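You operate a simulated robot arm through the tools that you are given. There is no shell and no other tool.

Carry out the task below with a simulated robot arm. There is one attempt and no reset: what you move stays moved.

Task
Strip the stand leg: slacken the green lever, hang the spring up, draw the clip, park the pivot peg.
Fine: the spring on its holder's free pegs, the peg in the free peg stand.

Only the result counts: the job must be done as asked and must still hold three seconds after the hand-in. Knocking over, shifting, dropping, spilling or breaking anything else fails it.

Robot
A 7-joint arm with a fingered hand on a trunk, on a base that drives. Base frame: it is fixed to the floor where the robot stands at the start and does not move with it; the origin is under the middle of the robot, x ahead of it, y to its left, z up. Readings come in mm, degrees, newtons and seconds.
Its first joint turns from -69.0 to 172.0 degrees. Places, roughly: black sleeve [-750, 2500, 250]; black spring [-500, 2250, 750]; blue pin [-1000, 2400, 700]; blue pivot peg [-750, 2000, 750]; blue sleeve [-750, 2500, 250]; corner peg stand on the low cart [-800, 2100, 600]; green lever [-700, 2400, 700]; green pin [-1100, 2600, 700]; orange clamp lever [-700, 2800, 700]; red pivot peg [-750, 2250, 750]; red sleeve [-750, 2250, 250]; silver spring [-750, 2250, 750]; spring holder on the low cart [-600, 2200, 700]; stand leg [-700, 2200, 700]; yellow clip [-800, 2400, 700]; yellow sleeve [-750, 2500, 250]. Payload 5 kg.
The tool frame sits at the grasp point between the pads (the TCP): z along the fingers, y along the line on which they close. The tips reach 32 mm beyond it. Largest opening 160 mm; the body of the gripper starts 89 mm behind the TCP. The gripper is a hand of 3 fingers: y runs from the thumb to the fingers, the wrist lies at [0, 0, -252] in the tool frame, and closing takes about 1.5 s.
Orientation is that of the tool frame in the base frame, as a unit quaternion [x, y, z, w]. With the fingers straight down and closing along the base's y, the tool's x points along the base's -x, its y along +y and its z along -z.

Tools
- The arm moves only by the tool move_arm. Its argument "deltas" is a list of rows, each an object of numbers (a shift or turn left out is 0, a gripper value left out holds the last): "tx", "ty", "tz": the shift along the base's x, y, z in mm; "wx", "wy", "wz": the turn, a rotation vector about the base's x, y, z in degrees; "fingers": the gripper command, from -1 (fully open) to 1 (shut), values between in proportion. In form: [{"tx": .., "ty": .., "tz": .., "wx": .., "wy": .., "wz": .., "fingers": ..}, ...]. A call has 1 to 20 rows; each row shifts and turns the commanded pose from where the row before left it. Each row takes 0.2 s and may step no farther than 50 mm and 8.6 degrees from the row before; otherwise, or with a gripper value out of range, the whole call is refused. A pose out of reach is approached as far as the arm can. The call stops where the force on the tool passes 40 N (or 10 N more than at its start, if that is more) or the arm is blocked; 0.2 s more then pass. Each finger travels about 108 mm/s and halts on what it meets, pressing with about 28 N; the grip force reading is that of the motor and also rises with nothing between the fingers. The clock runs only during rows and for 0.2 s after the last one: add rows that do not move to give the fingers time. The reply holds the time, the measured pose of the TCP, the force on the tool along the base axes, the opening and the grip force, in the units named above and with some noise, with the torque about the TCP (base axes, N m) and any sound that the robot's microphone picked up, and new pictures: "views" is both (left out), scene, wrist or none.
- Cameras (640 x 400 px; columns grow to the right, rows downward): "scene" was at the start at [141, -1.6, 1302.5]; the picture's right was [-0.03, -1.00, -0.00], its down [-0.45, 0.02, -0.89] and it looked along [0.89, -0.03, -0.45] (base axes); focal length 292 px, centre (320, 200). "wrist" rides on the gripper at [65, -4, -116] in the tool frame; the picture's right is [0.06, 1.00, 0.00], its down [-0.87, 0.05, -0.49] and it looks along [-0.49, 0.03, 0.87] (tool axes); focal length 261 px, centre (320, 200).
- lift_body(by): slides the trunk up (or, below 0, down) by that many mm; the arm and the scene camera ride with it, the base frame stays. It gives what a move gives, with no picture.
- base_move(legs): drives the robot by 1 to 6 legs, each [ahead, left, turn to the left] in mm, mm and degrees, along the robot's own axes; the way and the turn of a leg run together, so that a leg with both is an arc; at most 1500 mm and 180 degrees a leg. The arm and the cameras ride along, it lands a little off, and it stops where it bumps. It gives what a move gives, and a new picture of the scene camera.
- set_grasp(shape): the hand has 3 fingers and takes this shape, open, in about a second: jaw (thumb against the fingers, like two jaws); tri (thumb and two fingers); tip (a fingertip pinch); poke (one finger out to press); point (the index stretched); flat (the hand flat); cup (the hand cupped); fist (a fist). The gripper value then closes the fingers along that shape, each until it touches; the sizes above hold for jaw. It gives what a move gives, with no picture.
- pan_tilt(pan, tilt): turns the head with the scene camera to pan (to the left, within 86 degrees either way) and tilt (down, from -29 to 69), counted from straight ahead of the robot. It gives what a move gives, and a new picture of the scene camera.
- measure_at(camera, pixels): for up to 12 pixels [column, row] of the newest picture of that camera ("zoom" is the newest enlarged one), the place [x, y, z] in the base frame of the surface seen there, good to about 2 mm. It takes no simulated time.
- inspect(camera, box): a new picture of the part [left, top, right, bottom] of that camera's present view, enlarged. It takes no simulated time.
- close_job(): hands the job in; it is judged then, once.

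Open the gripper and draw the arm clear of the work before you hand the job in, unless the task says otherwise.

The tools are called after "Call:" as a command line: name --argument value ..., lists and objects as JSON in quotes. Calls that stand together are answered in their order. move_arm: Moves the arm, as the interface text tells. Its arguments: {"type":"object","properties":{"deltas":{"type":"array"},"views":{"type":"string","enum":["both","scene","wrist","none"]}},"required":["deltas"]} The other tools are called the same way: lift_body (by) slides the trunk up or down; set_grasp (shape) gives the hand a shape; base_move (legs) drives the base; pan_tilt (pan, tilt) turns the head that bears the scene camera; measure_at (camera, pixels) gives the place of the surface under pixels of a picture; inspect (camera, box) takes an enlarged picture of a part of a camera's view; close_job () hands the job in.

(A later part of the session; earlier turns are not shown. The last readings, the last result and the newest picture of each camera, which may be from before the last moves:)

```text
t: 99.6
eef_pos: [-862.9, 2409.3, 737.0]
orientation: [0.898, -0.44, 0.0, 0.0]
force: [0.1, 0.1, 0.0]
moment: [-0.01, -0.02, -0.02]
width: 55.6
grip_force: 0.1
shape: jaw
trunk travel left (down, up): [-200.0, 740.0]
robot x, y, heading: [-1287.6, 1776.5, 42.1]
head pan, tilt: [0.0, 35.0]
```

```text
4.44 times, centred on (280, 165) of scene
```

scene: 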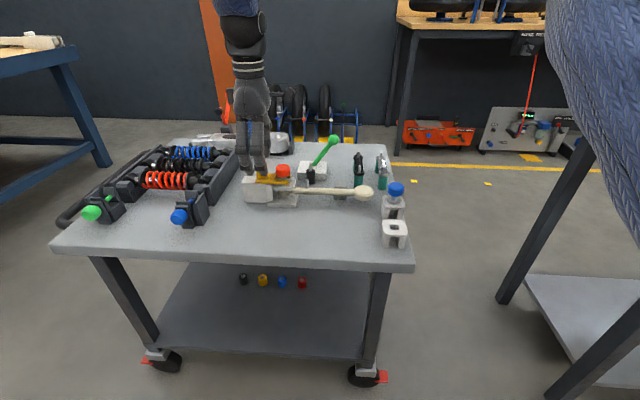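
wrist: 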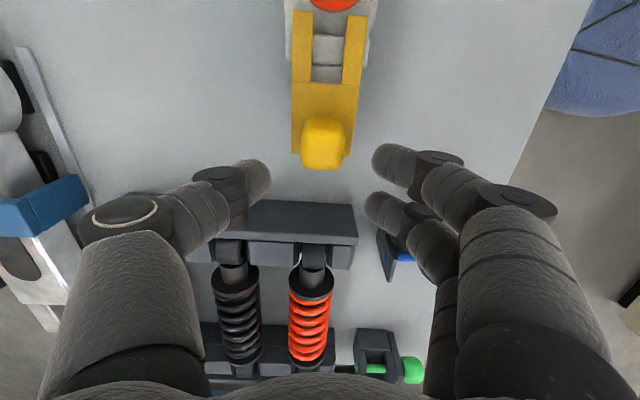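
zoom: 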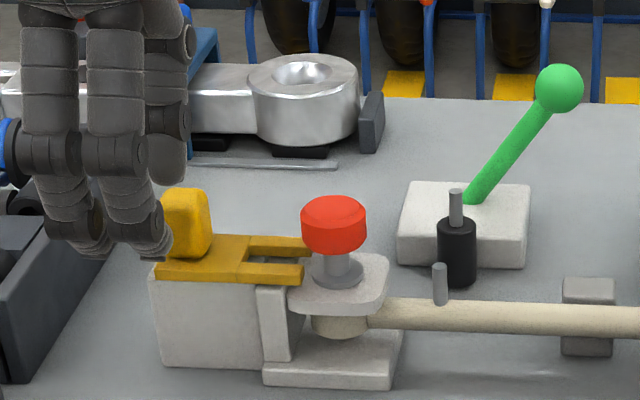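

The clip is free of the peg and resting on its block. I'll measure the knob and prong tips in this view.

Call:
measure_at --camera "wrist" --pixels '[[322, 150], [304, 145], [341, 145], [322, 122], [322, 167], [303, 14], [355, 17], [296, 150], [350, 152], [335, 5], [325, 95]]'

Call:
measure_at --camera "zoom" --pixels '[[185, 220], [205, 220], [168, 220], [300, 272], [310, 246], [335, 225], [340, 262], [160, 275], [200, 310], [90, 250], [150, 255]]'

```text
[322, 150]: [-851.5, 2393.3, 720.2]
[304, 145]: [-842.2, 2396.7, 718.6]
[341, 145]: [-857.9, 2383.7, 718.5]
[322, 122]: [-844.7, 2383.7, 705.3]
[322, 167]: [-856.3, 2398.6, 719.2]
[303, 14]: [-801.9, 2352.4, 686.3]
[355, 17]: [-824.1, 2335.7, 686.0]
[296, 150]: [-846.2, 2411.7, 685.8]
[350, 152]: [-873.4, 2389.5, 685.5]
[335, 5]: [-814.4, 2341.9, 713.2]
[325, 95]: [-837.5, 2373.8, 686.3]
```

```text
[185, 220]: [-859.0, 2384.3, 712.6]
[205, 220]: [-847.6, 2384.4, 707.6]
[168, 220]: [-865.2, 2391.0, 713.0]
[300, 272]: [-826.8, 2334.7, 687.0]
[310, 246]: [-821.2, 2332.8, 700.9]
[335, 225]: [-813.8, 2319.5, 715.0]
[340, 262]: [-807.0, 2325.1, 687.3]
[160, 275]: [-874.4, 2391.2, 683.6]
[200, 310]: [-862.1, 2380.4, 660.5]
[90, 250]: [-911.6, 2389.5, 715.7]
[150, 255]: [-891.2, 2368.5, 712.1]
```

The prong tips are about 19 mm clear of the peg shaft, and the knob centre is about (-850.5,2391). I'll re-grip centred so the knob nests between the two fingers.

Call:
move_arm --deltas '[{"tx": 6.7, "ty": -9.2}, {"tx": 6.8, "ty": -9.2}, {"tz": -9}, {"tz": -8}, {}]' --views "wrist"

Call:
inspect --camera "wrist" --box '[220, 100, 420, 260]'

```text
t: 100.8
eef_pos: [-851.0, 2391.2, 720.6]
orientation: [0.898, -0.439, 0.0, 0.001]
force: [0.8, 0.1, 0.3]
moment: [0.01, 0.0, 0.0]
width: 55.5
grip_force: 0.1
shape: jaw
trunk travel left (down, up): [-200.0, 740.0]
robot x, y, heading: [-1293.7, 1777.2, 41.7]
head pan, tilt: [0.0, 35.0]
```

wrist: 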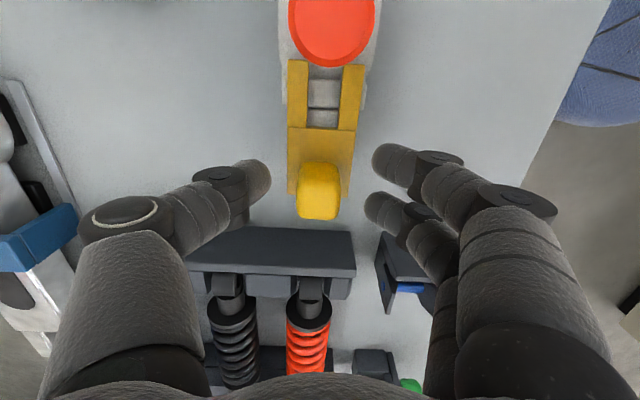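

```text
2.50 times, centred on (320, 180) of wrist
```

zoom: 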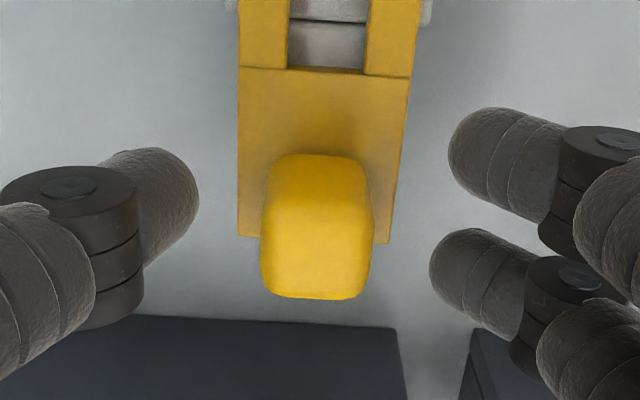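

The knob is centred between the two fingers. I'll close on it.

Call:
move_arm --deltas '[{"fingers": 0.6}, {}, {"fingers": 1}, {}, {}, {}, {}]' --views "wrist"

Call:
inspect --camera "wrist" --box '[220, 100, 420, 260]'

Call:
inspect --camera "scene" --box '[220, 120, 340, 210]'

```text
t: 102.4
eef_pos: [-851.6, 2392.1, 720.1]
orientation: [0.898, -0.44, 0.0, 0.001]
force: [1.1, -0.4, -3.7]
moment: [-0.01, -0.01, 0.11]
width: 17.5
grip_force: 28.0
shape: jaw
trunk travel left (down, up): [-200.0, 740.0]
robot x, y, heading: [-1291.5, 1776.9, 41.9]
head pan, tilt: [0.0, 35.0]
```

wrist: 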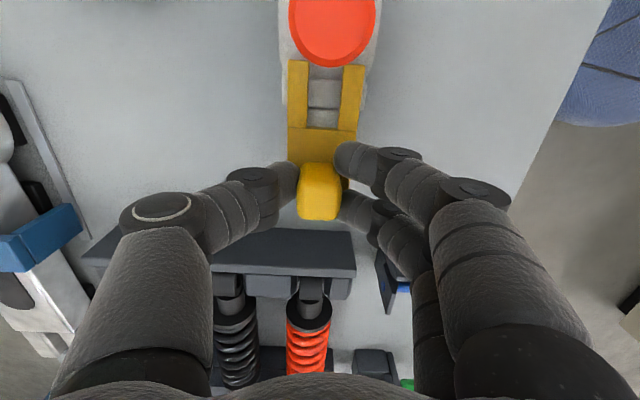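

```text
2.50 times, centred on (320, 180) of wrist
```

zoom: 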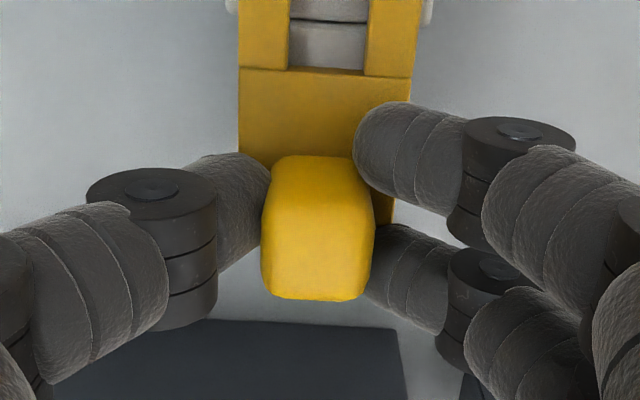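

```text
4.44 times, centred on (280, 165) of scene
```

zoom: 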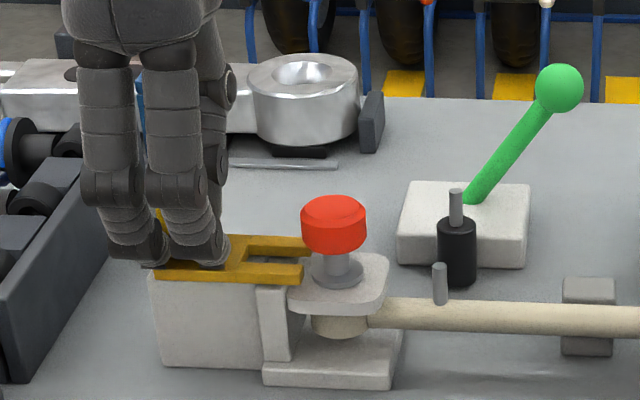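

It's a solid grip with the knob nested between both fingers. I'll draw 12 mm further, then lift a little and check that the clip hangs level.

Call:
move_arm --deltas '[{"tx": -2.5, "ty": 3.2}, {"tx": -2.5, "ty": 3.2}, {"tx": -2.5, "ty": 3.2}, {"tz": 3}, {"tz": 4}, {"tz": 5}, {}]' --views "wrist"

Call:
inspect --camera "scene" --box '[220, 120, 340, 210]'

```text
t: 103.3
eef_pos: [-853.9, 2395.3, 719.0]
orientation: [0.897, -0.443, 0.002, 0.003]
force: [4.4, -13.9, -0.2]
moment: [-0.34, 0.09, 0.19]
width: 17.5
grip_force: 27.9
shape: jaw
trunk travel left (down, up): [-200.0, 740.0]
robot x, y, heading: [-1291.0, 1773.1, 41.8]
head pan, tilt: [0.0, 35.0]
stopped in row 4: the force on the tool passed its limit at 42 N (the readings are from after the stop); the commanded pose is now the measured one
```

wrist: 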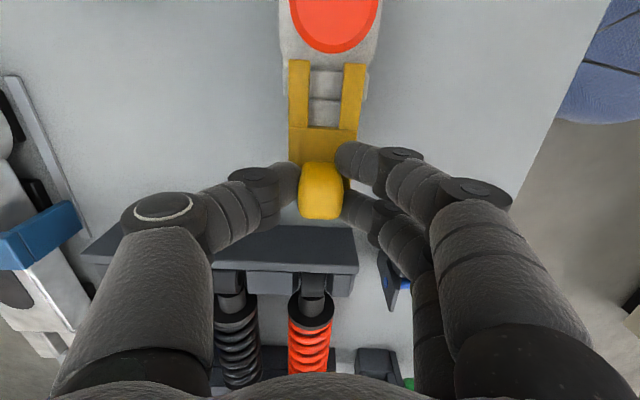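

```text
4.44 times, centred on (280, 165) of scene
```

zoom: 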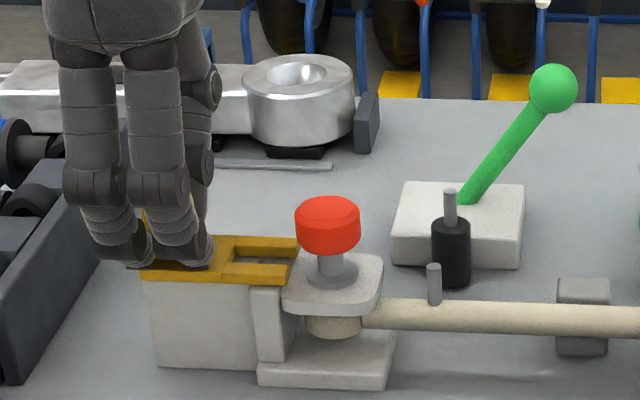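

The clip hit an end stop after about 34 mm of travel: 42 N, with only 4.5 of the 12 mm moved. I'll relieve the pull by 3 mm and test gently whether it's free to lift.

Call:
move_arm --deltas '[{"tx": 1.2, "ty": -1.6}, {"tx": 0.6, "ty": -0.8}, {}]' --views "none"

Call:
move_arm --deltas '[{"tz": 1.5}, {"tz": 1.5}, {}]' --views "wrist"

Call:
inspect --camera "scene" --box '[220, 120, 340, 210]'

```text
t: 104.1
eef_pos: [-853.3, 2396.2, 719.7]
orientation: [0.897, -0.441, 0.002, 0.002]
force: [-1.1, -6.6, -1.1]
moment: [-0.18, 0.13, 0.2]
width: 17.1
grip_force: 28.2
shape: jaw
trunk travel left (down, up): [-200.0, 740.0]
robot x, y, heading: [-1291.5, 1778.5, 41.7]
head pan, tilt: [0.0, 35.0]
```

```text
t: 104.9
eef_pos: [-853.6, 2395.3, 720.5]
orientation: [0.897, -0.442, 0.003, 0.002]
force: [-4.1, -5.3, -15.4]
moment: [-0.12, 0.17, 0.18]
width: 16.7
grip_force: 27.8
shape: jaw
trunk travel left (down, up): [-200.0, 740.0]
robot x, y, heading: [-1290.2, 1778.1, 41.6]
head pan, tilt: [0.0, 35.0]
```

wrist: 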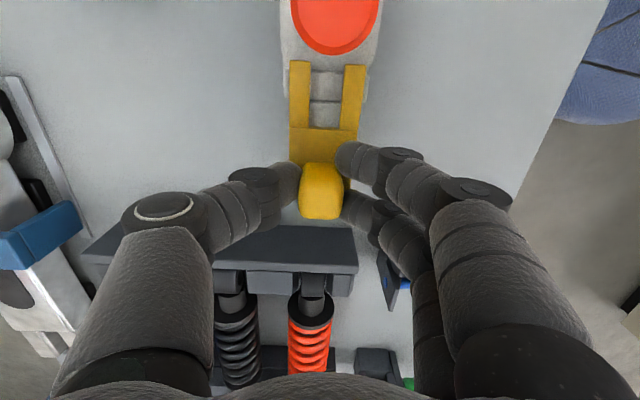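

```text
4.44 times, centred on (280, 165) of scene
```

zoom: 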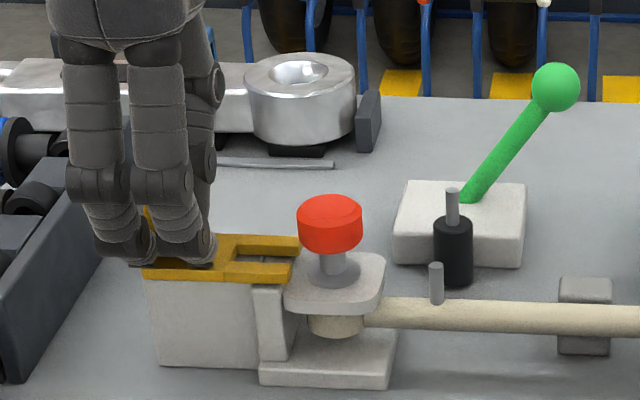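

It resists lifting as well (-15 N for 3 mm), so the clip is captive on its slide and now fully drawn. I'll relieve the load, release it and back away.

Call:
move_arm --deltas '[{"tz": -1.5}, {"tz": -1.5}, {"fingers": 0.6}, {"fingers": 0.35}, {}, {}]' --views "none"

Call:
move_arm --deltas '[{"tz": 15}, {"tz": 25}, {"tz": 35}, {"tz": 35}, {}]' --views "both"

Call:
inspect --camera "scene" --box '[220, 120, 340, 210]'

Call:
inspect --camera "wrist" --box '[240, 20, 400, 180]'

```text
t: 106.3
eef_pos: [-853.7, 2395.6, 719.8]
orientation: [0.897, -0.442, 0.002, 0.002]
force: [-0.2, 0.7, -1.2]
moment: [0.0, -0.03, -0.03]
width: 51.4
grip_force: 0.1
shape: jaw
trunk travel left (down, up): [-200.0, 740.0]
robot x, y, heading: [-1290.7, 1775.4, 41.9]
head pan, tilt: [0.0, 35.0]
```

```text
t: 107.5
eef_pos: [-855.3, 2396.0, 831.3]
orientation: [0.897, -0.442, 0.002, 0.002]
force: [0.4, -0.6, 0.1]
moment: [-0.03, -0.01, 0.0]
width: 51.6
grip_force: 0.0
shape: jaw
trunk travel left (down, up): [-200.0, 740.0]
robot x, y, heading: [-1292.3, 1775.6, 41.8]
head pan, tilt: [0.0, 35.0]
```

scene: 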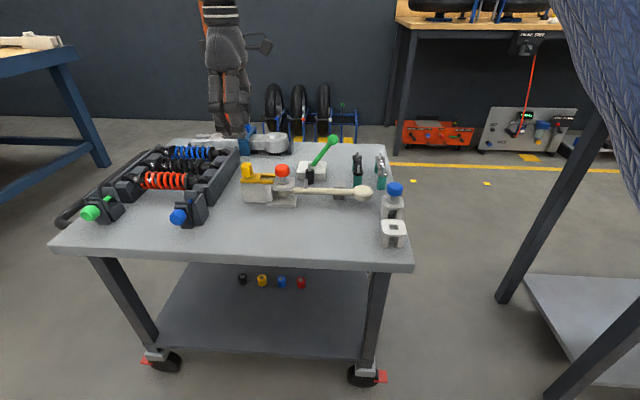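
wrist: 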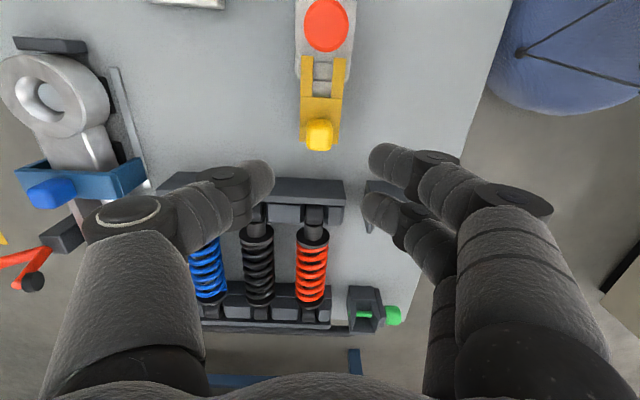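

```text
4.44 times, centred on (280, 165) of scene
```

zoom: 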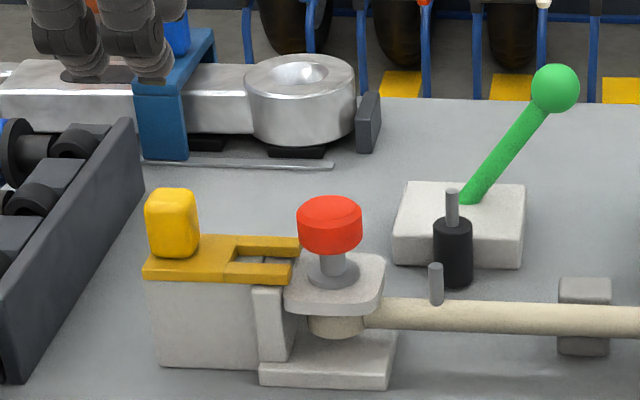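

```text
2.50 times, centred on (320, 100) of wrist
```

zoom: 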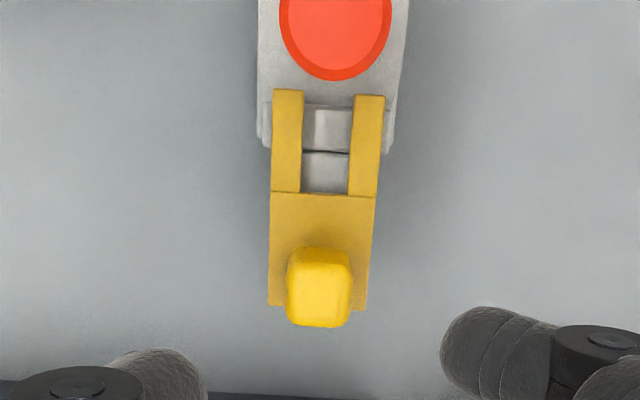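

The clip is drawn, with its prongs fully clear of the peg. Now the red peg: I'll turn the hand so the thumb sits over the open clip side and move above the red head.

Call:
move_arm --deltas '[{"wz": 8, "tx": 4.5, "ty": -6.3}, {"wz": 8, "tx": 4.5, "ty": -6.3}, {"wz": 8, "tx": 4.5, "ty": -6.3}, {"wz": 8, "tx": 4.5, "ty": -6.3}, {"wz": 8, "tx": 4.5, "ty": -6.3}, {"wz": 8, "tx": 4.5, "ty": -6.3}, {"wz": 8, "tx": 4.5, "ty": -6.3}, {"wz": 8, "tx": 4.5, "ty": -6.3}, {"wz": 8, "tx": 4.5, "ty": -6.3}, {"wz": 8, "tx": 4.5, "ty": -6.3}, {"wz": 8, "tx": 4.5, "ty": -6.3}, {"wz": 2, "fingers": 0.2}, {}, {}]' --views "both"

Call:
inspect --camera "wrist" --box '[220, 60, 420, 200]'

```text
t: 110.5
eef_pos: [-802.5, 2325.6, 829.1]
orientation: [0.947, 0.322, 0.002, 0.0]
force: [0.4, -0.2, 0.5]
moment: [-0.01, -0.01, -0.01]
width: 63.1
grip_force: 0.1
shape: jaw
trunk travel left (down, up): [-200.0, 740.0]
robot x, y, heading: [-1290.6, 1779.9, 41.5]
head pan, tilt: [0.0, 35.0]
```

scene: 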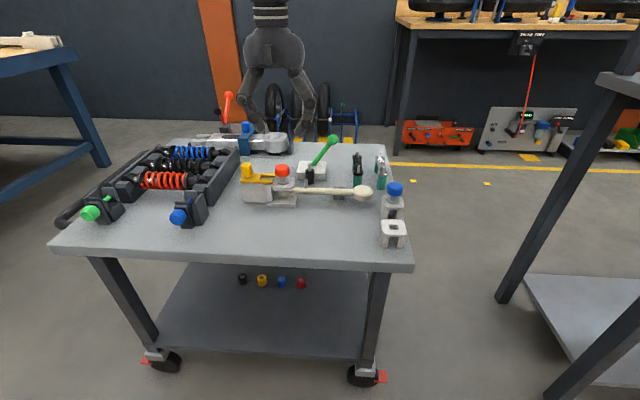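
wrist: 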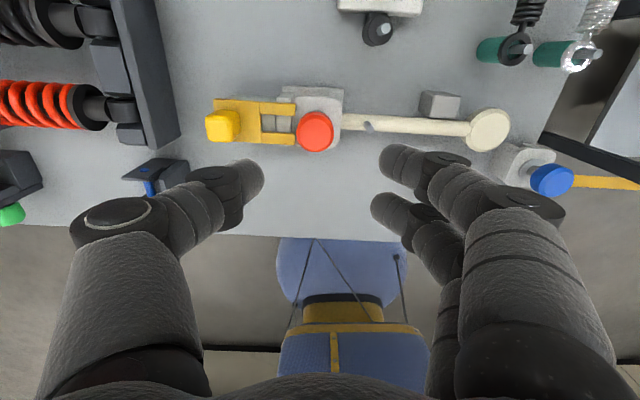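

```text
2.86 times, centred on (320, 130) of wrist
```

zoom: 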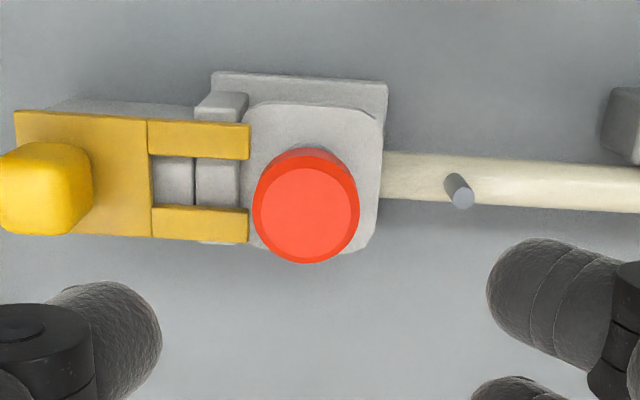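

The red head is centred near the TCP line. I'll measure its rim and the surrounding features.

Call:
measure_at --camera "zoom" --pixels '[[305, 213], [257, 212], [354, 208], [305, 170], [307, 258], [247, 142], [246, 225], [460, 198], [370, 220], [290, 120], [310, 153]]'

Call:
inspect --camera "scene" --box '[240, 140, 420, 250]'

Call:
measure_at --camera "zoom" --pixels '[[150, 108], [150, 125], [150, 140], [150, 155], [150, 170], [150, 200], [550, 165], [550, 190], [550, 215], [540, 240], [560, 240], [545, 310]]'

```text
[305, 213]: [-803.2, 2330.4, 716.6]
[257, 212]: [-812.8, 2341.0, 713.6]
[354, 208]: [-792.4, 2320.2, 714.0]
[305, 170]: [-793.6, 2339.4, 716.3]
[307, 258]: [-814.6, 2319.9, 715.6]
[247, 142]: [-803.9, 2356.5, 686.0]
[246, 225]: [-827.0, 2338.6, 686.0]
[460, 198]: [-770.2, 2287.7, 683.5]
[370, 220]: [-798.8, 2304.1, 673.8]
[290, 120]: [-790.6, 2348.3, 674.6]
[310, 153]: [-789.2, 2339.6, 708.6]
```

```text
3.56 times, centred on (330, 195) of scene
```

zoom: 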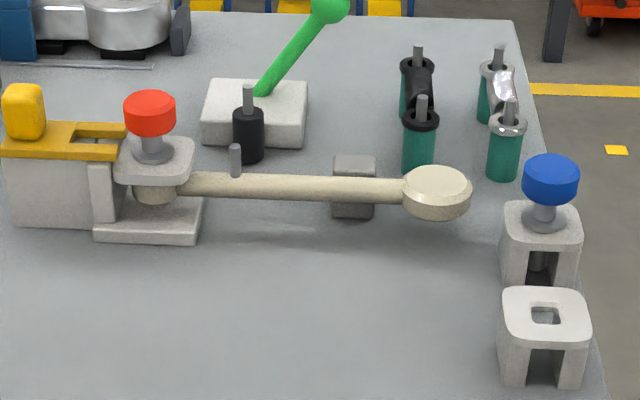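

```text
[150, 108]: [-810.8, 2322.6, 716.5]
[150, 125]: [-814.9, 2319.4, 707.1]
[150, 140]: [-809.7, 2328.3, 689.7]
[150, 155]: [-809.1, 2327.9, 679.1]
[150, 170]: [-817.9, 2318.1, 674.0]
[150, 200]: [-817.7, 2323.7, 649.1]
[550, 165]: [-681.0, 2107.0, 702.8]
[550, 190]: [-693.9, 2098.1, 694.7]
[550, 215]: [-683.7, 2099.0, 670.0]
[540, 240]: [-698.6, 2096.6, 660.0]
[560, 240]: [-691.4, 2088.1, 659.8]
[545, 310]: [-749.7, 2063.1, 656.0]
```

The head centre is (-803.4,2330.1), radius 14.5, top z 717, with the flange at z 679. I'll centre on it and lower until the tips are just below the head.

Call:
move_arm --deltas '[{"tx": -0.8, "ty": 4.9, "tz": -20}, {"tz": -35}, {"tz": -25}, {}, {}]' --views "wrist"

Call:
inspect --camera "wrist" --box '[220, 80, 420, 220]'

Call:
measure_at --camera "zoom" --pixels '[[320, 200], [320, 230]]'

```text
t: 111.7
eef_pos: [-803.2, 2333.0, 751.2]
orientation: [0.947, 0.323, 0.002, -0.001]
force: [-0.1, 0.0, -0.3]
moment: [0.0, -0.01, 0.04]
width: 63.6
grip_force: 0.1
shape: jaw
trunk travel left (down, up): [-200.0, 740.0]
robot x, y, heading: [-1288.7, 1775.3, 41.7]
head pan, tilt: [0.0, 35.0]
```

wrist: 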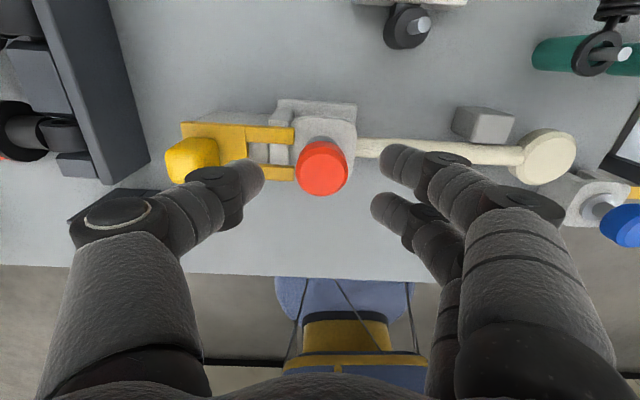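

```text
2.86 times, centred on (320, 150) of wrist
```

zoom: 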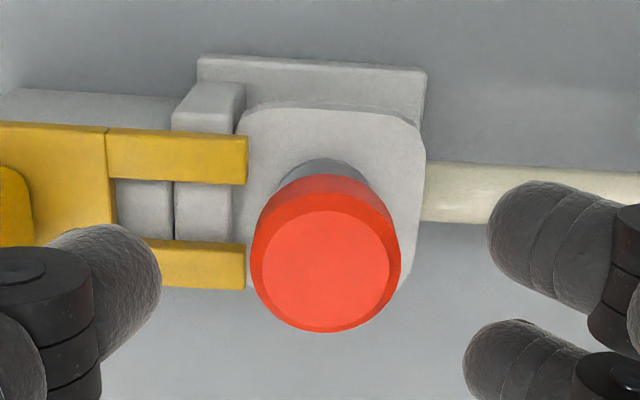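

```text
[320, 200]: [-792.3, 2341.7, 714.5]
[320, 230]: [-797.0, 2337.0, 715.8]
```

The head is exactly on the TCP line. I'll lower 28 mm around it.

Call:
move_arm --deltas '[{"tz": -10}, {"tz": -10}, {"tz": -8}, {}]' --views "wrist"

Call:
inspect --camera "scene" --box '[230, 110, 350, 210]'

Call:
inspect --camera "wrist" --box '[220, 80, 420, 240]'

```text
t: 112.7
eef_pos: [-803.3, 2330.6, 723.7]
orientation: [0.947, 0.322, 0.002, 0.0]
force: [0.0, 0.1, -0.4]
moment: [-0.03, -0.01, -0.02]
width: 63.6
grip_force: 0.1
shape: jaw
trunk travel left (down, up): [-200.0, 740.0]
robot x, y, heading: [-1287.9, 1775.2, 41.9]
head pan, tilt: [0.0, 35.0]
```

wrist: 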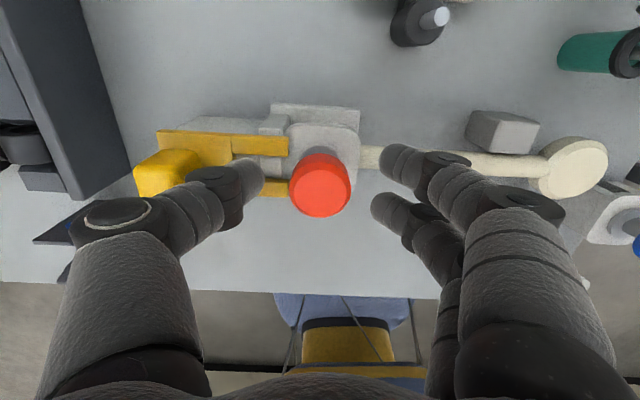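

```text
4.00 times, centred on (290, 160) of scene
```

zoom: 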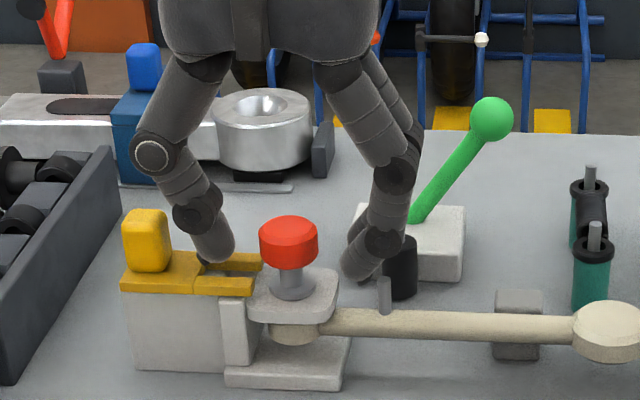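

```text
2.50 times, centred on (320, 160) of wrist
```

zoom: 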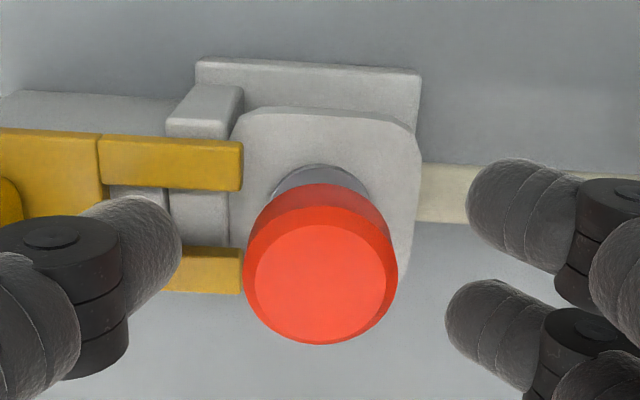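

Thumb and fingers surround the head with no contact. I'll lower 1.5 mm more and close on it.

Call:
move_arm --deltas '[{"tz": -1.5}, {"fingers": 0.5}, {}, {"fingers": 1}, {}, {}, {}]' --views "wrist"

Call:
inspect --camera "scene" --box '[230, 110, 350, 210]'

Call:
inspect --camera "wrist" --box '[220, 80, 420, 240]'

```text
t: 114.3
eef_pos: [-804.3, 2330.4, 721.4]
orientation: [0.947, 0.322, 0.003, -0.001]
force: [-0.8, 0.0, 0.1]
moment: [-0.01, 0.01, -0.04]
width: 23.2
grip_force: 28.1
shape: jaw
trunk travel left (down, up): [-200.0, 740.0]
robot x, y, heading: [-1289.0, 1777.8, 41.8]
head pan, tilt: [0.0, 35.0]
```

wrist: 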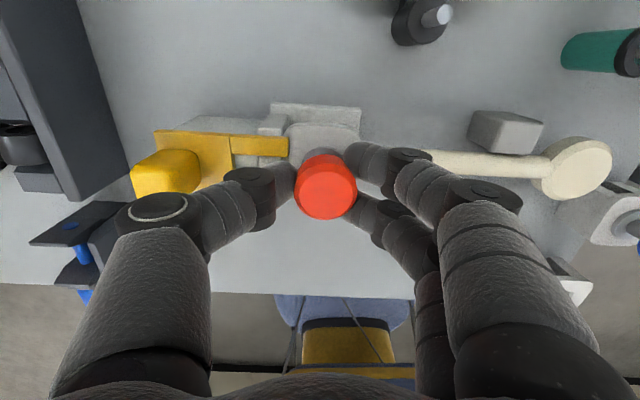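

```text
4.00 times, centred on (290, 160) of scene
```

zoom: 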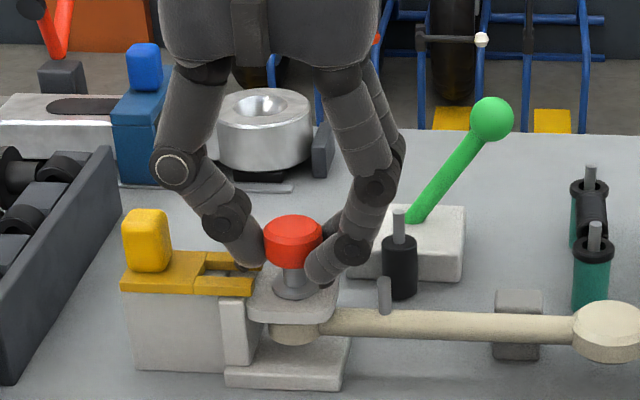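

```text
2.50 times, centred on (320, 160) of wrist
```

zoom: 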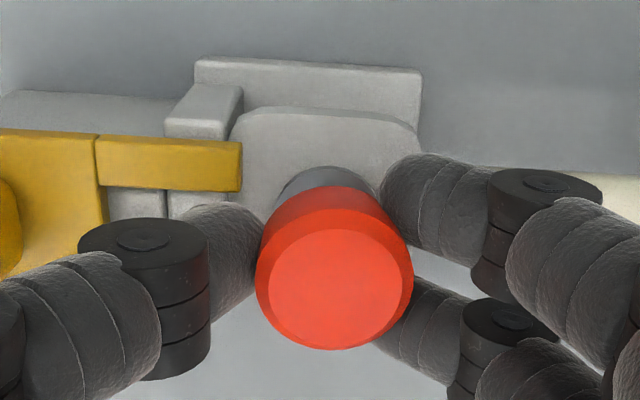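

The head is held in a three-point grip (23 mm, 28 N). I'll lift slowly and watch the force.

Call:
move_arm --deltas '[{"tz": 4}, {"tz": 4}, {"tz": 4}, {"tz": 4}, {}]' --views "wrist"

Call:
inspect --camera "scene" --box '[230, 110, 350, 210]'

```text
t: 115.5
eef_pos: [-804.3, 2330.6, 736.7]
orientation: [0.947, 0.322, 0.003, -0.001]
force: [-0.7, -0.2, -0.9]
moment: [0.01, 0.0, 0.01]
width: 23.0
grip_force: 27.7
shape: jaw
trunk travel left (down, up): [-200.0, 740.0]
robot x, y, heading: [-1288.4, 1775.2, 41.8]
head pan, tilt: [0.0, 35.0]
```

wrist: 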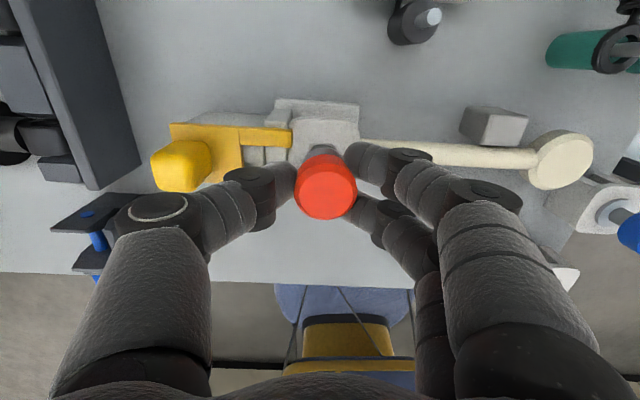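

```text
4.00 times, centred on (290, 160) of scene
```

zoom: 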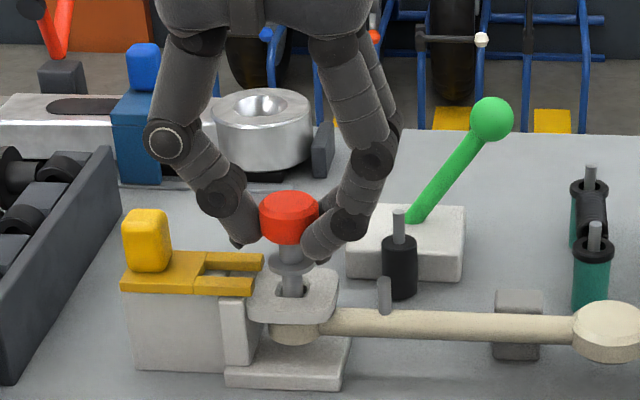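

The peg rises freely and stays straight. I'll keep lifting until its shaft is out.

Call:
move_arm --deltas '[{"tz": 6}, {"tz": 8}, {"tz": 8}, {"tz": 10}, {"tz": 10}, {"tz": 15}, {"tz": 20}, {}]' --views "both"

Call:
inspect --camera "scene" --box '[230, 90, 350, 210]'

```text
t: 117.3
eef_pos: [-804.1, 2332.6, 812.5]
orientation: [0.947, 0.322, 0.003, -0.001]
force: [0.6, 0.0, -0.6]
moment: [-0.05, -0.02, 0.02]
width: 23.2
grip_force: 27.9
shape: jaw
trunk travel left (down, up): [-200.0, 740.0]
robot x, y, heading: [-1294.5, 1777.2, 41.9]
head pan, tilt: [0.0, 35.0]
```

scene: 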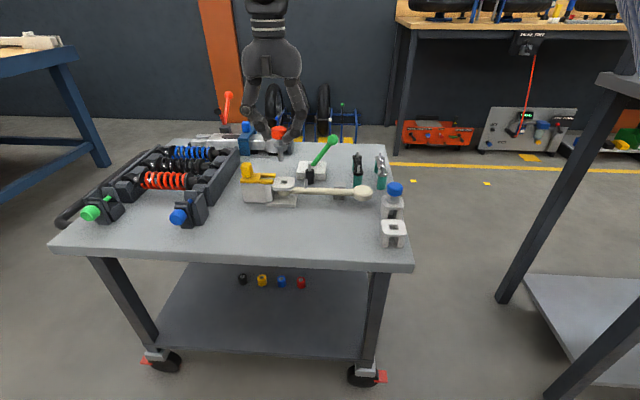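
wrist: 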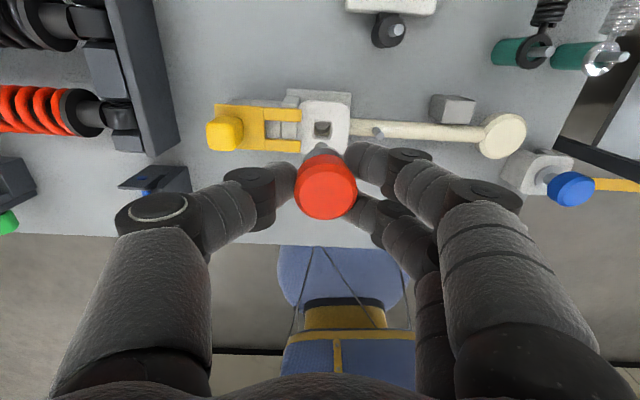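

```text
3.33 times, centred on (290, 150) of scene
```

zoom: 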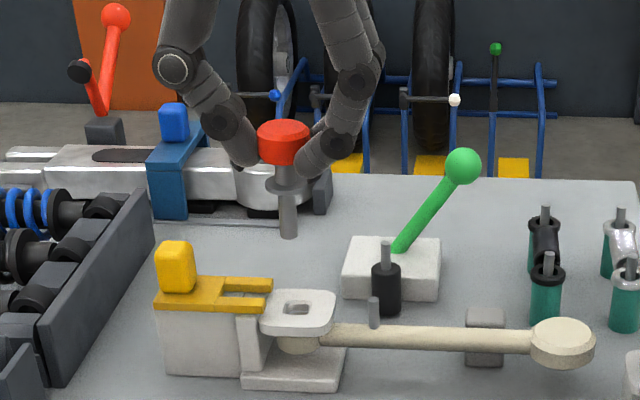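

The peg is fully out, with its shaft end visible at (289,235). I'll measure its length and the target stand's hole.

Call:
measure_at --camera "zoom" --pixels '[[283, 128], [285, 150], [285, 170], [285, 184], [287, 205], [289, 225], [289, 235], [281, 220], [296, 220], [300, 306], [282, 305], [320, 305]]'

Call:
inspect --camera "scene" --box '[350, 170, 430, 260]'

Call:
measure_at --camera "zoom" --pixels '[[345, 285], [333, 278], [365, 278], [348, 268], [348, 300], [290, 280], [420, 285], [350, 250], [350, 320], [345, 350], [300, 350], [350, 130]]'

```text
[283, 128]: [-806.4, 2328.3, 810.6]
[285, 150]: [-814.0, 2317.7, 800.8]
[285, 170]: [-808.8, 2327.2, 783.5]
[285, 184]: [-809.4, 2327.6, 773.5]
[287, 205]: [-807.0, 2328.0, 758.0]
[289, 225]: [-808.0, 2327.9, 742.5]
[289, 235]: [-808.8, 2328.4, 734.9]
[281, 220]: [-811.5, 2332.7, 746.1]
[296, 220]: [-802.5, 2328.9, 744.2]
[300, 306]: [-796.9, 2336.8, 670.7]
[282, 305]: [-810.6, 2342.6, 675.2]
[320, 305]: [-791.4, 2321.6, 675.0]
```

```text
4.44 times, centred on (390, 215) of scene
```

zoom: 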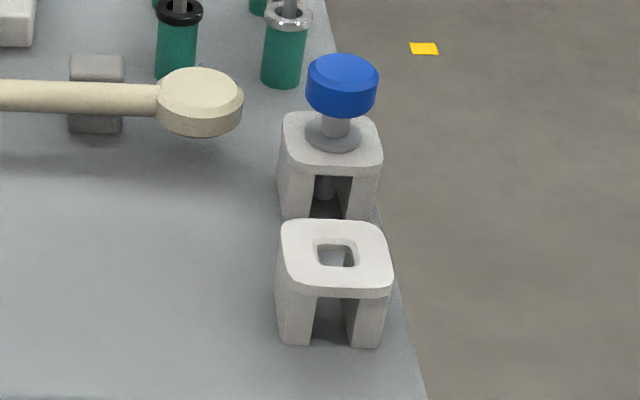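

```text
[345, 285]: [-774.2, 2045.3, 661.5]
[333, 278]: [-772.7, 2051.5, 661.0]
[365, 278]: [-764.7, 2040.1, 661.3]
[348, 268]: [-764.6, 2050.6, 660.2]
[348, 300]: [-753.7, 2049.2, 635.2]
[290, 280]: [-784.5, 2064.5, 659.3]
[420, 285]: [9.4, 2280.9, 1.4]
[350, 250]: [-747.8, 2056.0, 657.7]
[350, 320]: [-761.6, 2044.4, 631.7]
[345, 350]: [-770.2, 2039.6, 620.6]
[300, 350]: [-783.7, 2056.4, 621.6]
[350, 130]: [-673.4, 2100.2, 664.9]
```

The peg's flange is about 39 mm below the head top, with about 38 mm of shaft below that. I'll carry it at this height over to the corner stand, clear of the blue peg, and view the hole from above.

Call:
move_arm --deltas '[{"tx": 4, "ty": -20}, {"tx": 7, "ty": -40}, {"tx": 7, "ty": -40}, {"tx": 7, "ty": -40}, {"tx": 7, "ty": -40}, {"tx": 7, "ty": -40}, {"tx": 5, "ty": -30}, {"tx": 3, "ty": -17}, {}, {}]' --views "both"

Call:
inspect --camera "wrist" --box '[220, 60, 420, 240]'

```text
t: 119.5
eef_pos: [-757.0, 2062.9, 814.0]
orientation: [0.947, 0.322, 0.003, -0.001]
force: [0.0, 0.4, -0.9]
moment: [0.02, -0.02, 0.01]
width: 23.3
grip_force: 28.0
shape: jaw
trunk travel left (down, up): [-200.0, 740.0]
robot x, y, heading: [-1291.2, 1774.2, 41.8]
head pan, tilt: [0.0, 35.0]
```

scene: 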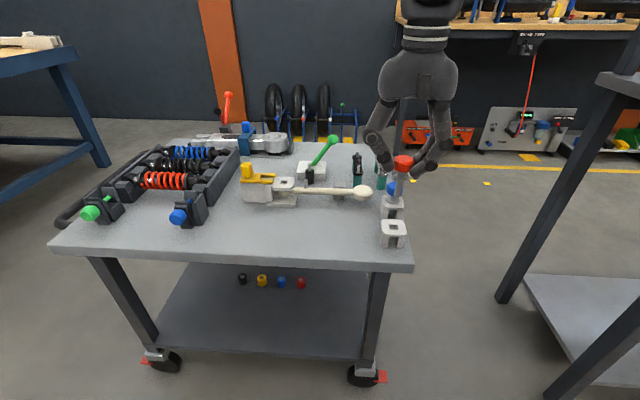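
wrist: 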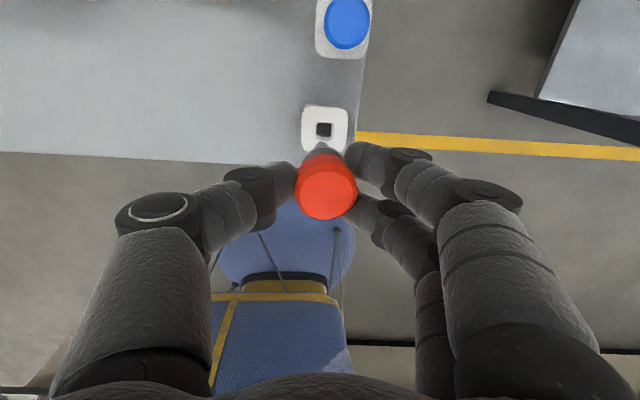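

```text
2.22 times, centred on (320, 150) of wrist
```

zoom: 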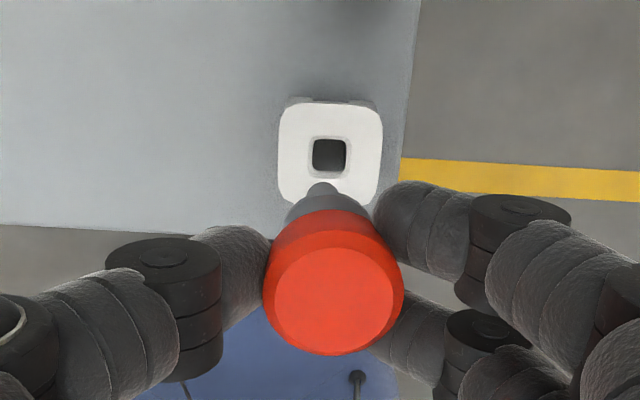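

The hole at (329,155) is visible right next to the peg's shaft. I'll measure the stand's edges and hole precisely.

Call:
inspect --camera "wrist" --box '[280, 90, 370, 170]'

Call:
measure_at --camera "zoom" --pixels '[[340, 198], [303, 198], [378, 198], [340, 160], [340, 236], [240, 190], [440, 190], [340, 90], [325, 270], [310, 262], [340, 262], [322, 262]]'

```text
5.00 times, centred on (325, 130) of wrist
```

zoom: 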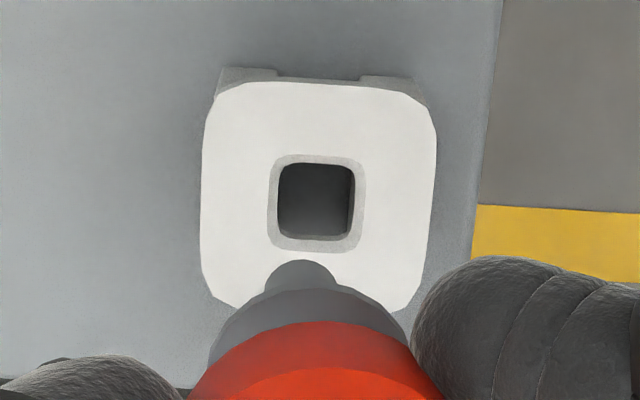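

```text
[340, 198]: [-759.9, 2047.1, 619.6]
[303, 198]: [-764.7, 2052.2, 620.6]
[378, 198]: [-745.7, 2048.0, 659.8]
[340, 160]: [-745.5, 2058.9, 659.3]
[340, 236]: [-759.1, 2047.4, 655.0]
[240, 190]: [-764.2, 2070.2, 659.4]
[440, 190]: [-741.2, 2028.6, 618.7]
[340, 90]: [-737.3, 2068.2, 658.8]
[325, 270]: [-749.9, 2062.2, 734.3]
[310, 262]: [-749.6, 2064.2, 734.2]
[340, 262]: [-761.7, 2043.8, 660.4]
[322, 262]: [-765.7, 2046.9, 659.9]
```

The peg's lower end is about (-754.5,2062.4) and the hole centre about (-755.6,2057), so they differ by about (-1.2,-5.8). I'll shift and lower to just above the stand.

Call:
move_arm --deltas '[{"tx": -1.2, "ty": -5.8}, {"tz": -15}, {"tz": -20}, {"tz": -20}, {"tz": -8}, {}, {}]' --views "both"

Call:
inspect --camera "wrist" --box '[260, 90, 380, 190]'

Call:
inspect --camera "scene" --box '[340, 150, 440, 250]'

```text
t: 121.1
eef_pos: [-758.3, 2057.1, 750.9]
orientation: [0.947, 0.322, 0.003, -0.001]
force: [-0.2, 0.9, -0.1]
moment: [0.0, -0.03, 0.03]
width: 23.1
grip_force: 28.0
shape: jaw
trunk travel left (down, up): [-200.0, 740.0]
robot x, y, heading: [-1288.0, 1779.5, 41.8]
head pan, tilt: [0.0, 35.0]
```

scene: 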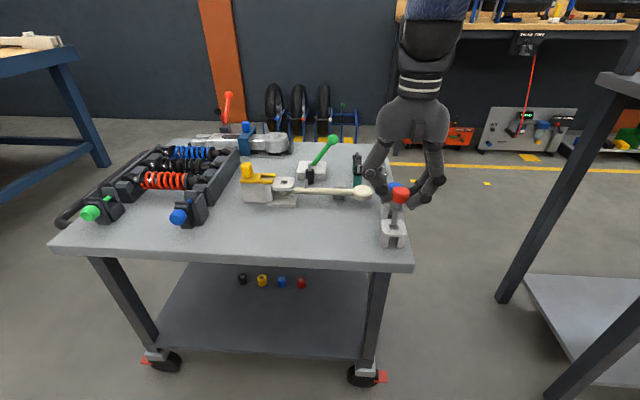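
wrist: 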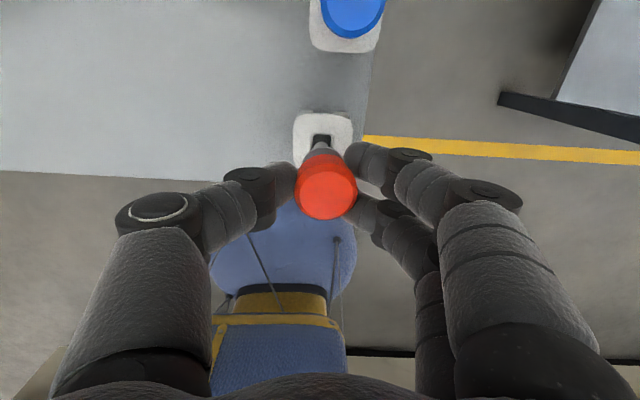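

```text
4.00 times, centred on (320, 140) of wrist
```

zoom: 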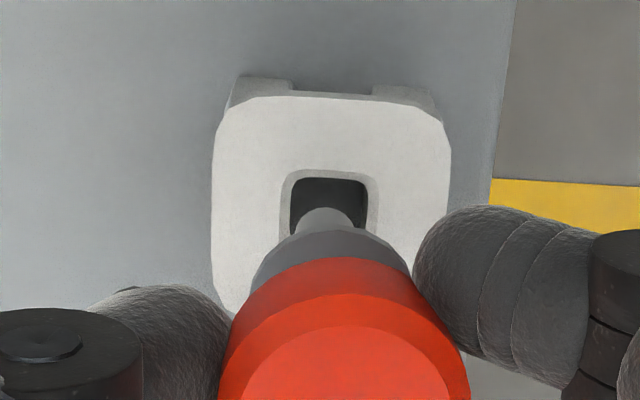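

```text
4.00 times, centred on (390, 200) of scene
```

zoom: 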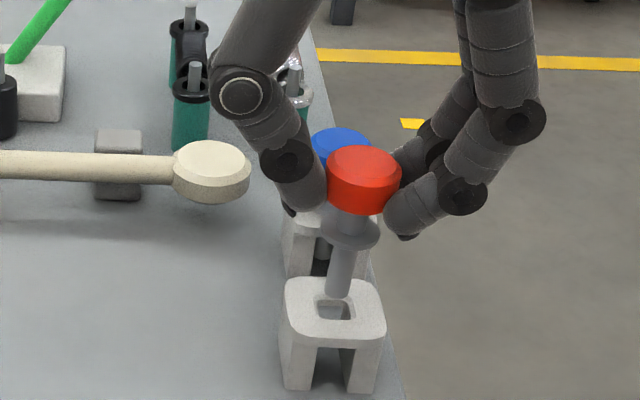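

Both views agree that the shaft is over the hole within about 1 mm (the hole is about 16 mm, the shaft about 11 mm). I'll lower in small steps, watching the force.

Call:
move_arm --deltas '[{"tz": -4}, {"tz": -4}, {"tz": -4}, {"tz": -3}, {}]' --views "none"

Call:
inspect --camera "wrist" --box '[260, 90, 380, 190]'

Call:
inspect --camera "scene" --box '[340, 150, 440, 250]'

```text
t: 122.3
eef_pos: [-757.4, 2057.4, 735.9]
orientation: [0.947, 0.322, 0.002, -0.001]
force: [-0.4, 0.5, -0.2]
moment: [-0.04, 0.01, -0.01]
width: 23.4
grip_force: 28.3
shape: jaw
trunk travel left (down, up): [-200.0, 740.0]
robot x, y, heading: [-1296.6, 1775.9, 41.9]
head pan, tilt: [0.0, 35.0]
```

```text
4.00 times, centred on (320, 140) of wrist
```

zoom: 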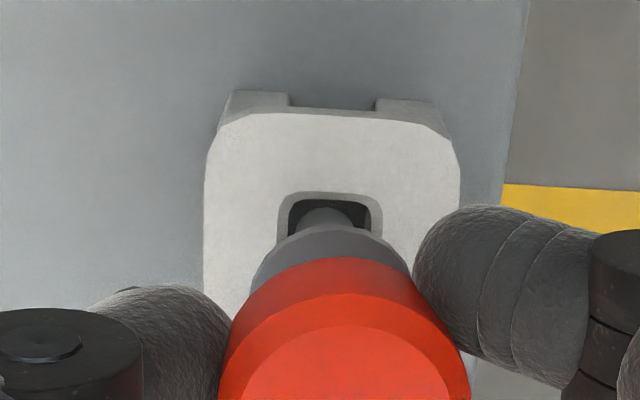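

```text
4.00 times, centred on (390, 200) of scene
```

zoom: 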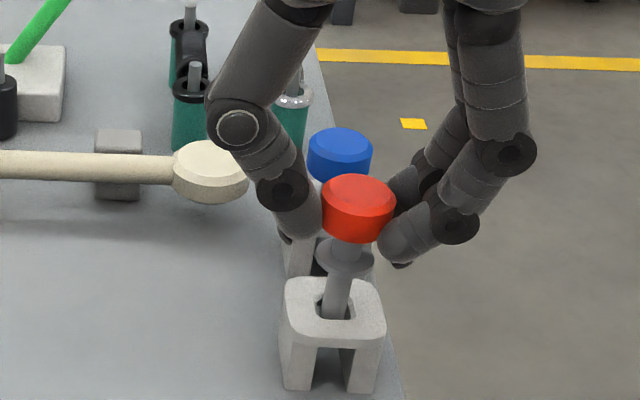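

The shaft has entered the hole with no side force. I'll keep lowering towards seating, with the flange expected at TCP z≈702.

Call:
move_arm --deltas '[{"tz": -4}, {"tz": -4}, {"tz": -4}, {"tz": -4}, {"tz": -4}, {"tz": -4}, {"tz": -3}, {}]' --views "none"

Call:
inspect --camera "wrist" --box '[240, 90, 400, 230]'

Call:
inspect --camera "scene" --box '[340, 150, 440, 250]'

```text
t: 124.1
eef_pos: [-757.5, 2057.3, 708.3]
orientation: [0.947, 0.322, 0.002, -0.001]
force: [0.4, -0.1, -0.6]
moment: [0.02, -0.03, -0.01]
width: 23.0
grip_force: 28.6
shape: jaw
trunk travel left (down, up): [-200.0, 740.0]
robot x, y, heading: [-1292.3, 1777.2, 41.6]
head pan, tilt: [0.0, 35.0]
```

```text
2.86 times, centred on (320, 160) of wrist
```

zoom: 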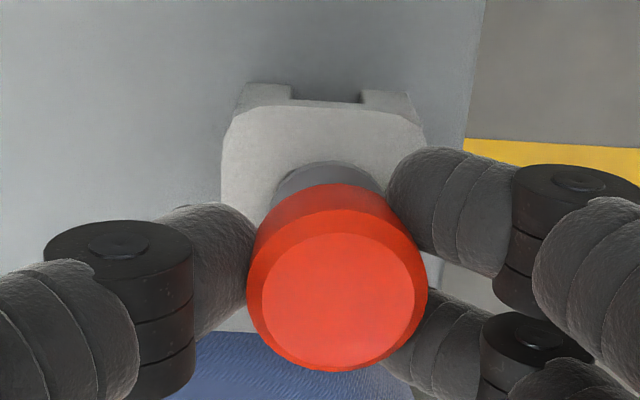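

```text
4.00 times, centred on (390, 200) of scene
```

zoom: 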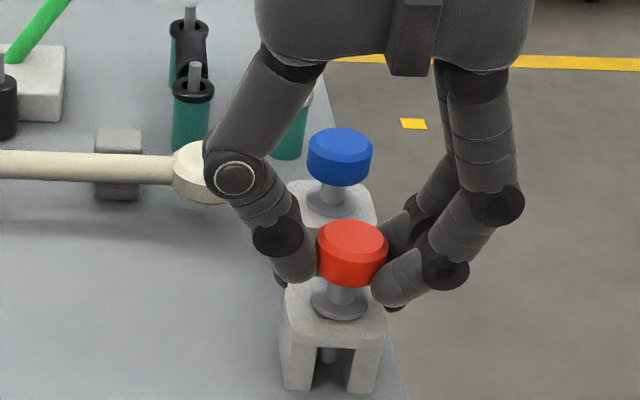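

The flange is nearly on the stand. I'll ease down 1 mm at a time until I feel contact.

Call:
move_arm --deltas '[{"tz": -1.5}, {"tz": -1.5}, {"tz": -1}, {}]' --views "none"

Call:
inspect --camera "scene" --box '[340, 150, 440, 250]'

Call:
measure_at --camera "zoom" --pixels '[[352, 235], [340, 310], [325, 315], [300, 310], [341, 140], [335, 205]]'

```text
t: 125.1
eef_pos: [-757.2, 2058.2, 705.6]
orientation: [0.947, 0.322, 0.002, -0.001]
force: [-0.1, 0.6, 8.5]
moment: [-0.08, -0.02, -0.03]
width: 23.6
grip_force: 27.7
shape: jaw
trunk travel left (down, up): [-200.0, 740.0]
robot x, y, heading: [-1287.8, 1777.9, 41.8]
head pan, tilt: [0.0, 35.0]
```

```text
4.00 times, centred on (390, 200) of scene
```

zoom: 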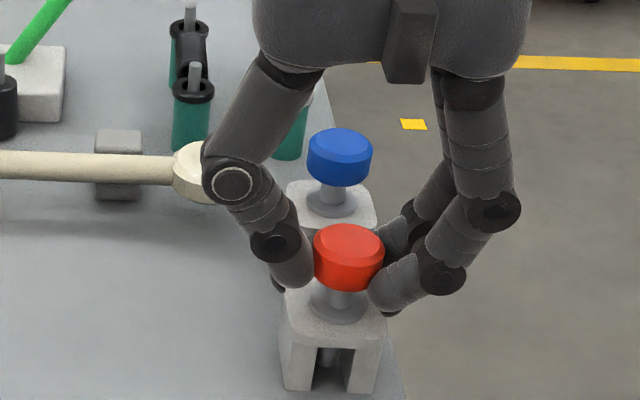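

```text
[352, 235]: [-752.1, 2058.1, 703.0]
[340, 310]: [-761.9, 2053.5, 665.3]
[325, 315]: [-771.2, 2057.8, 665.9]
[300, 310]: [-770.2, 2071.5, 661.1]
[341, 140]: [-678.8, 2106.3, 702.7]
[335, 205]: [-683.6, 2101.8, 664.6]
```

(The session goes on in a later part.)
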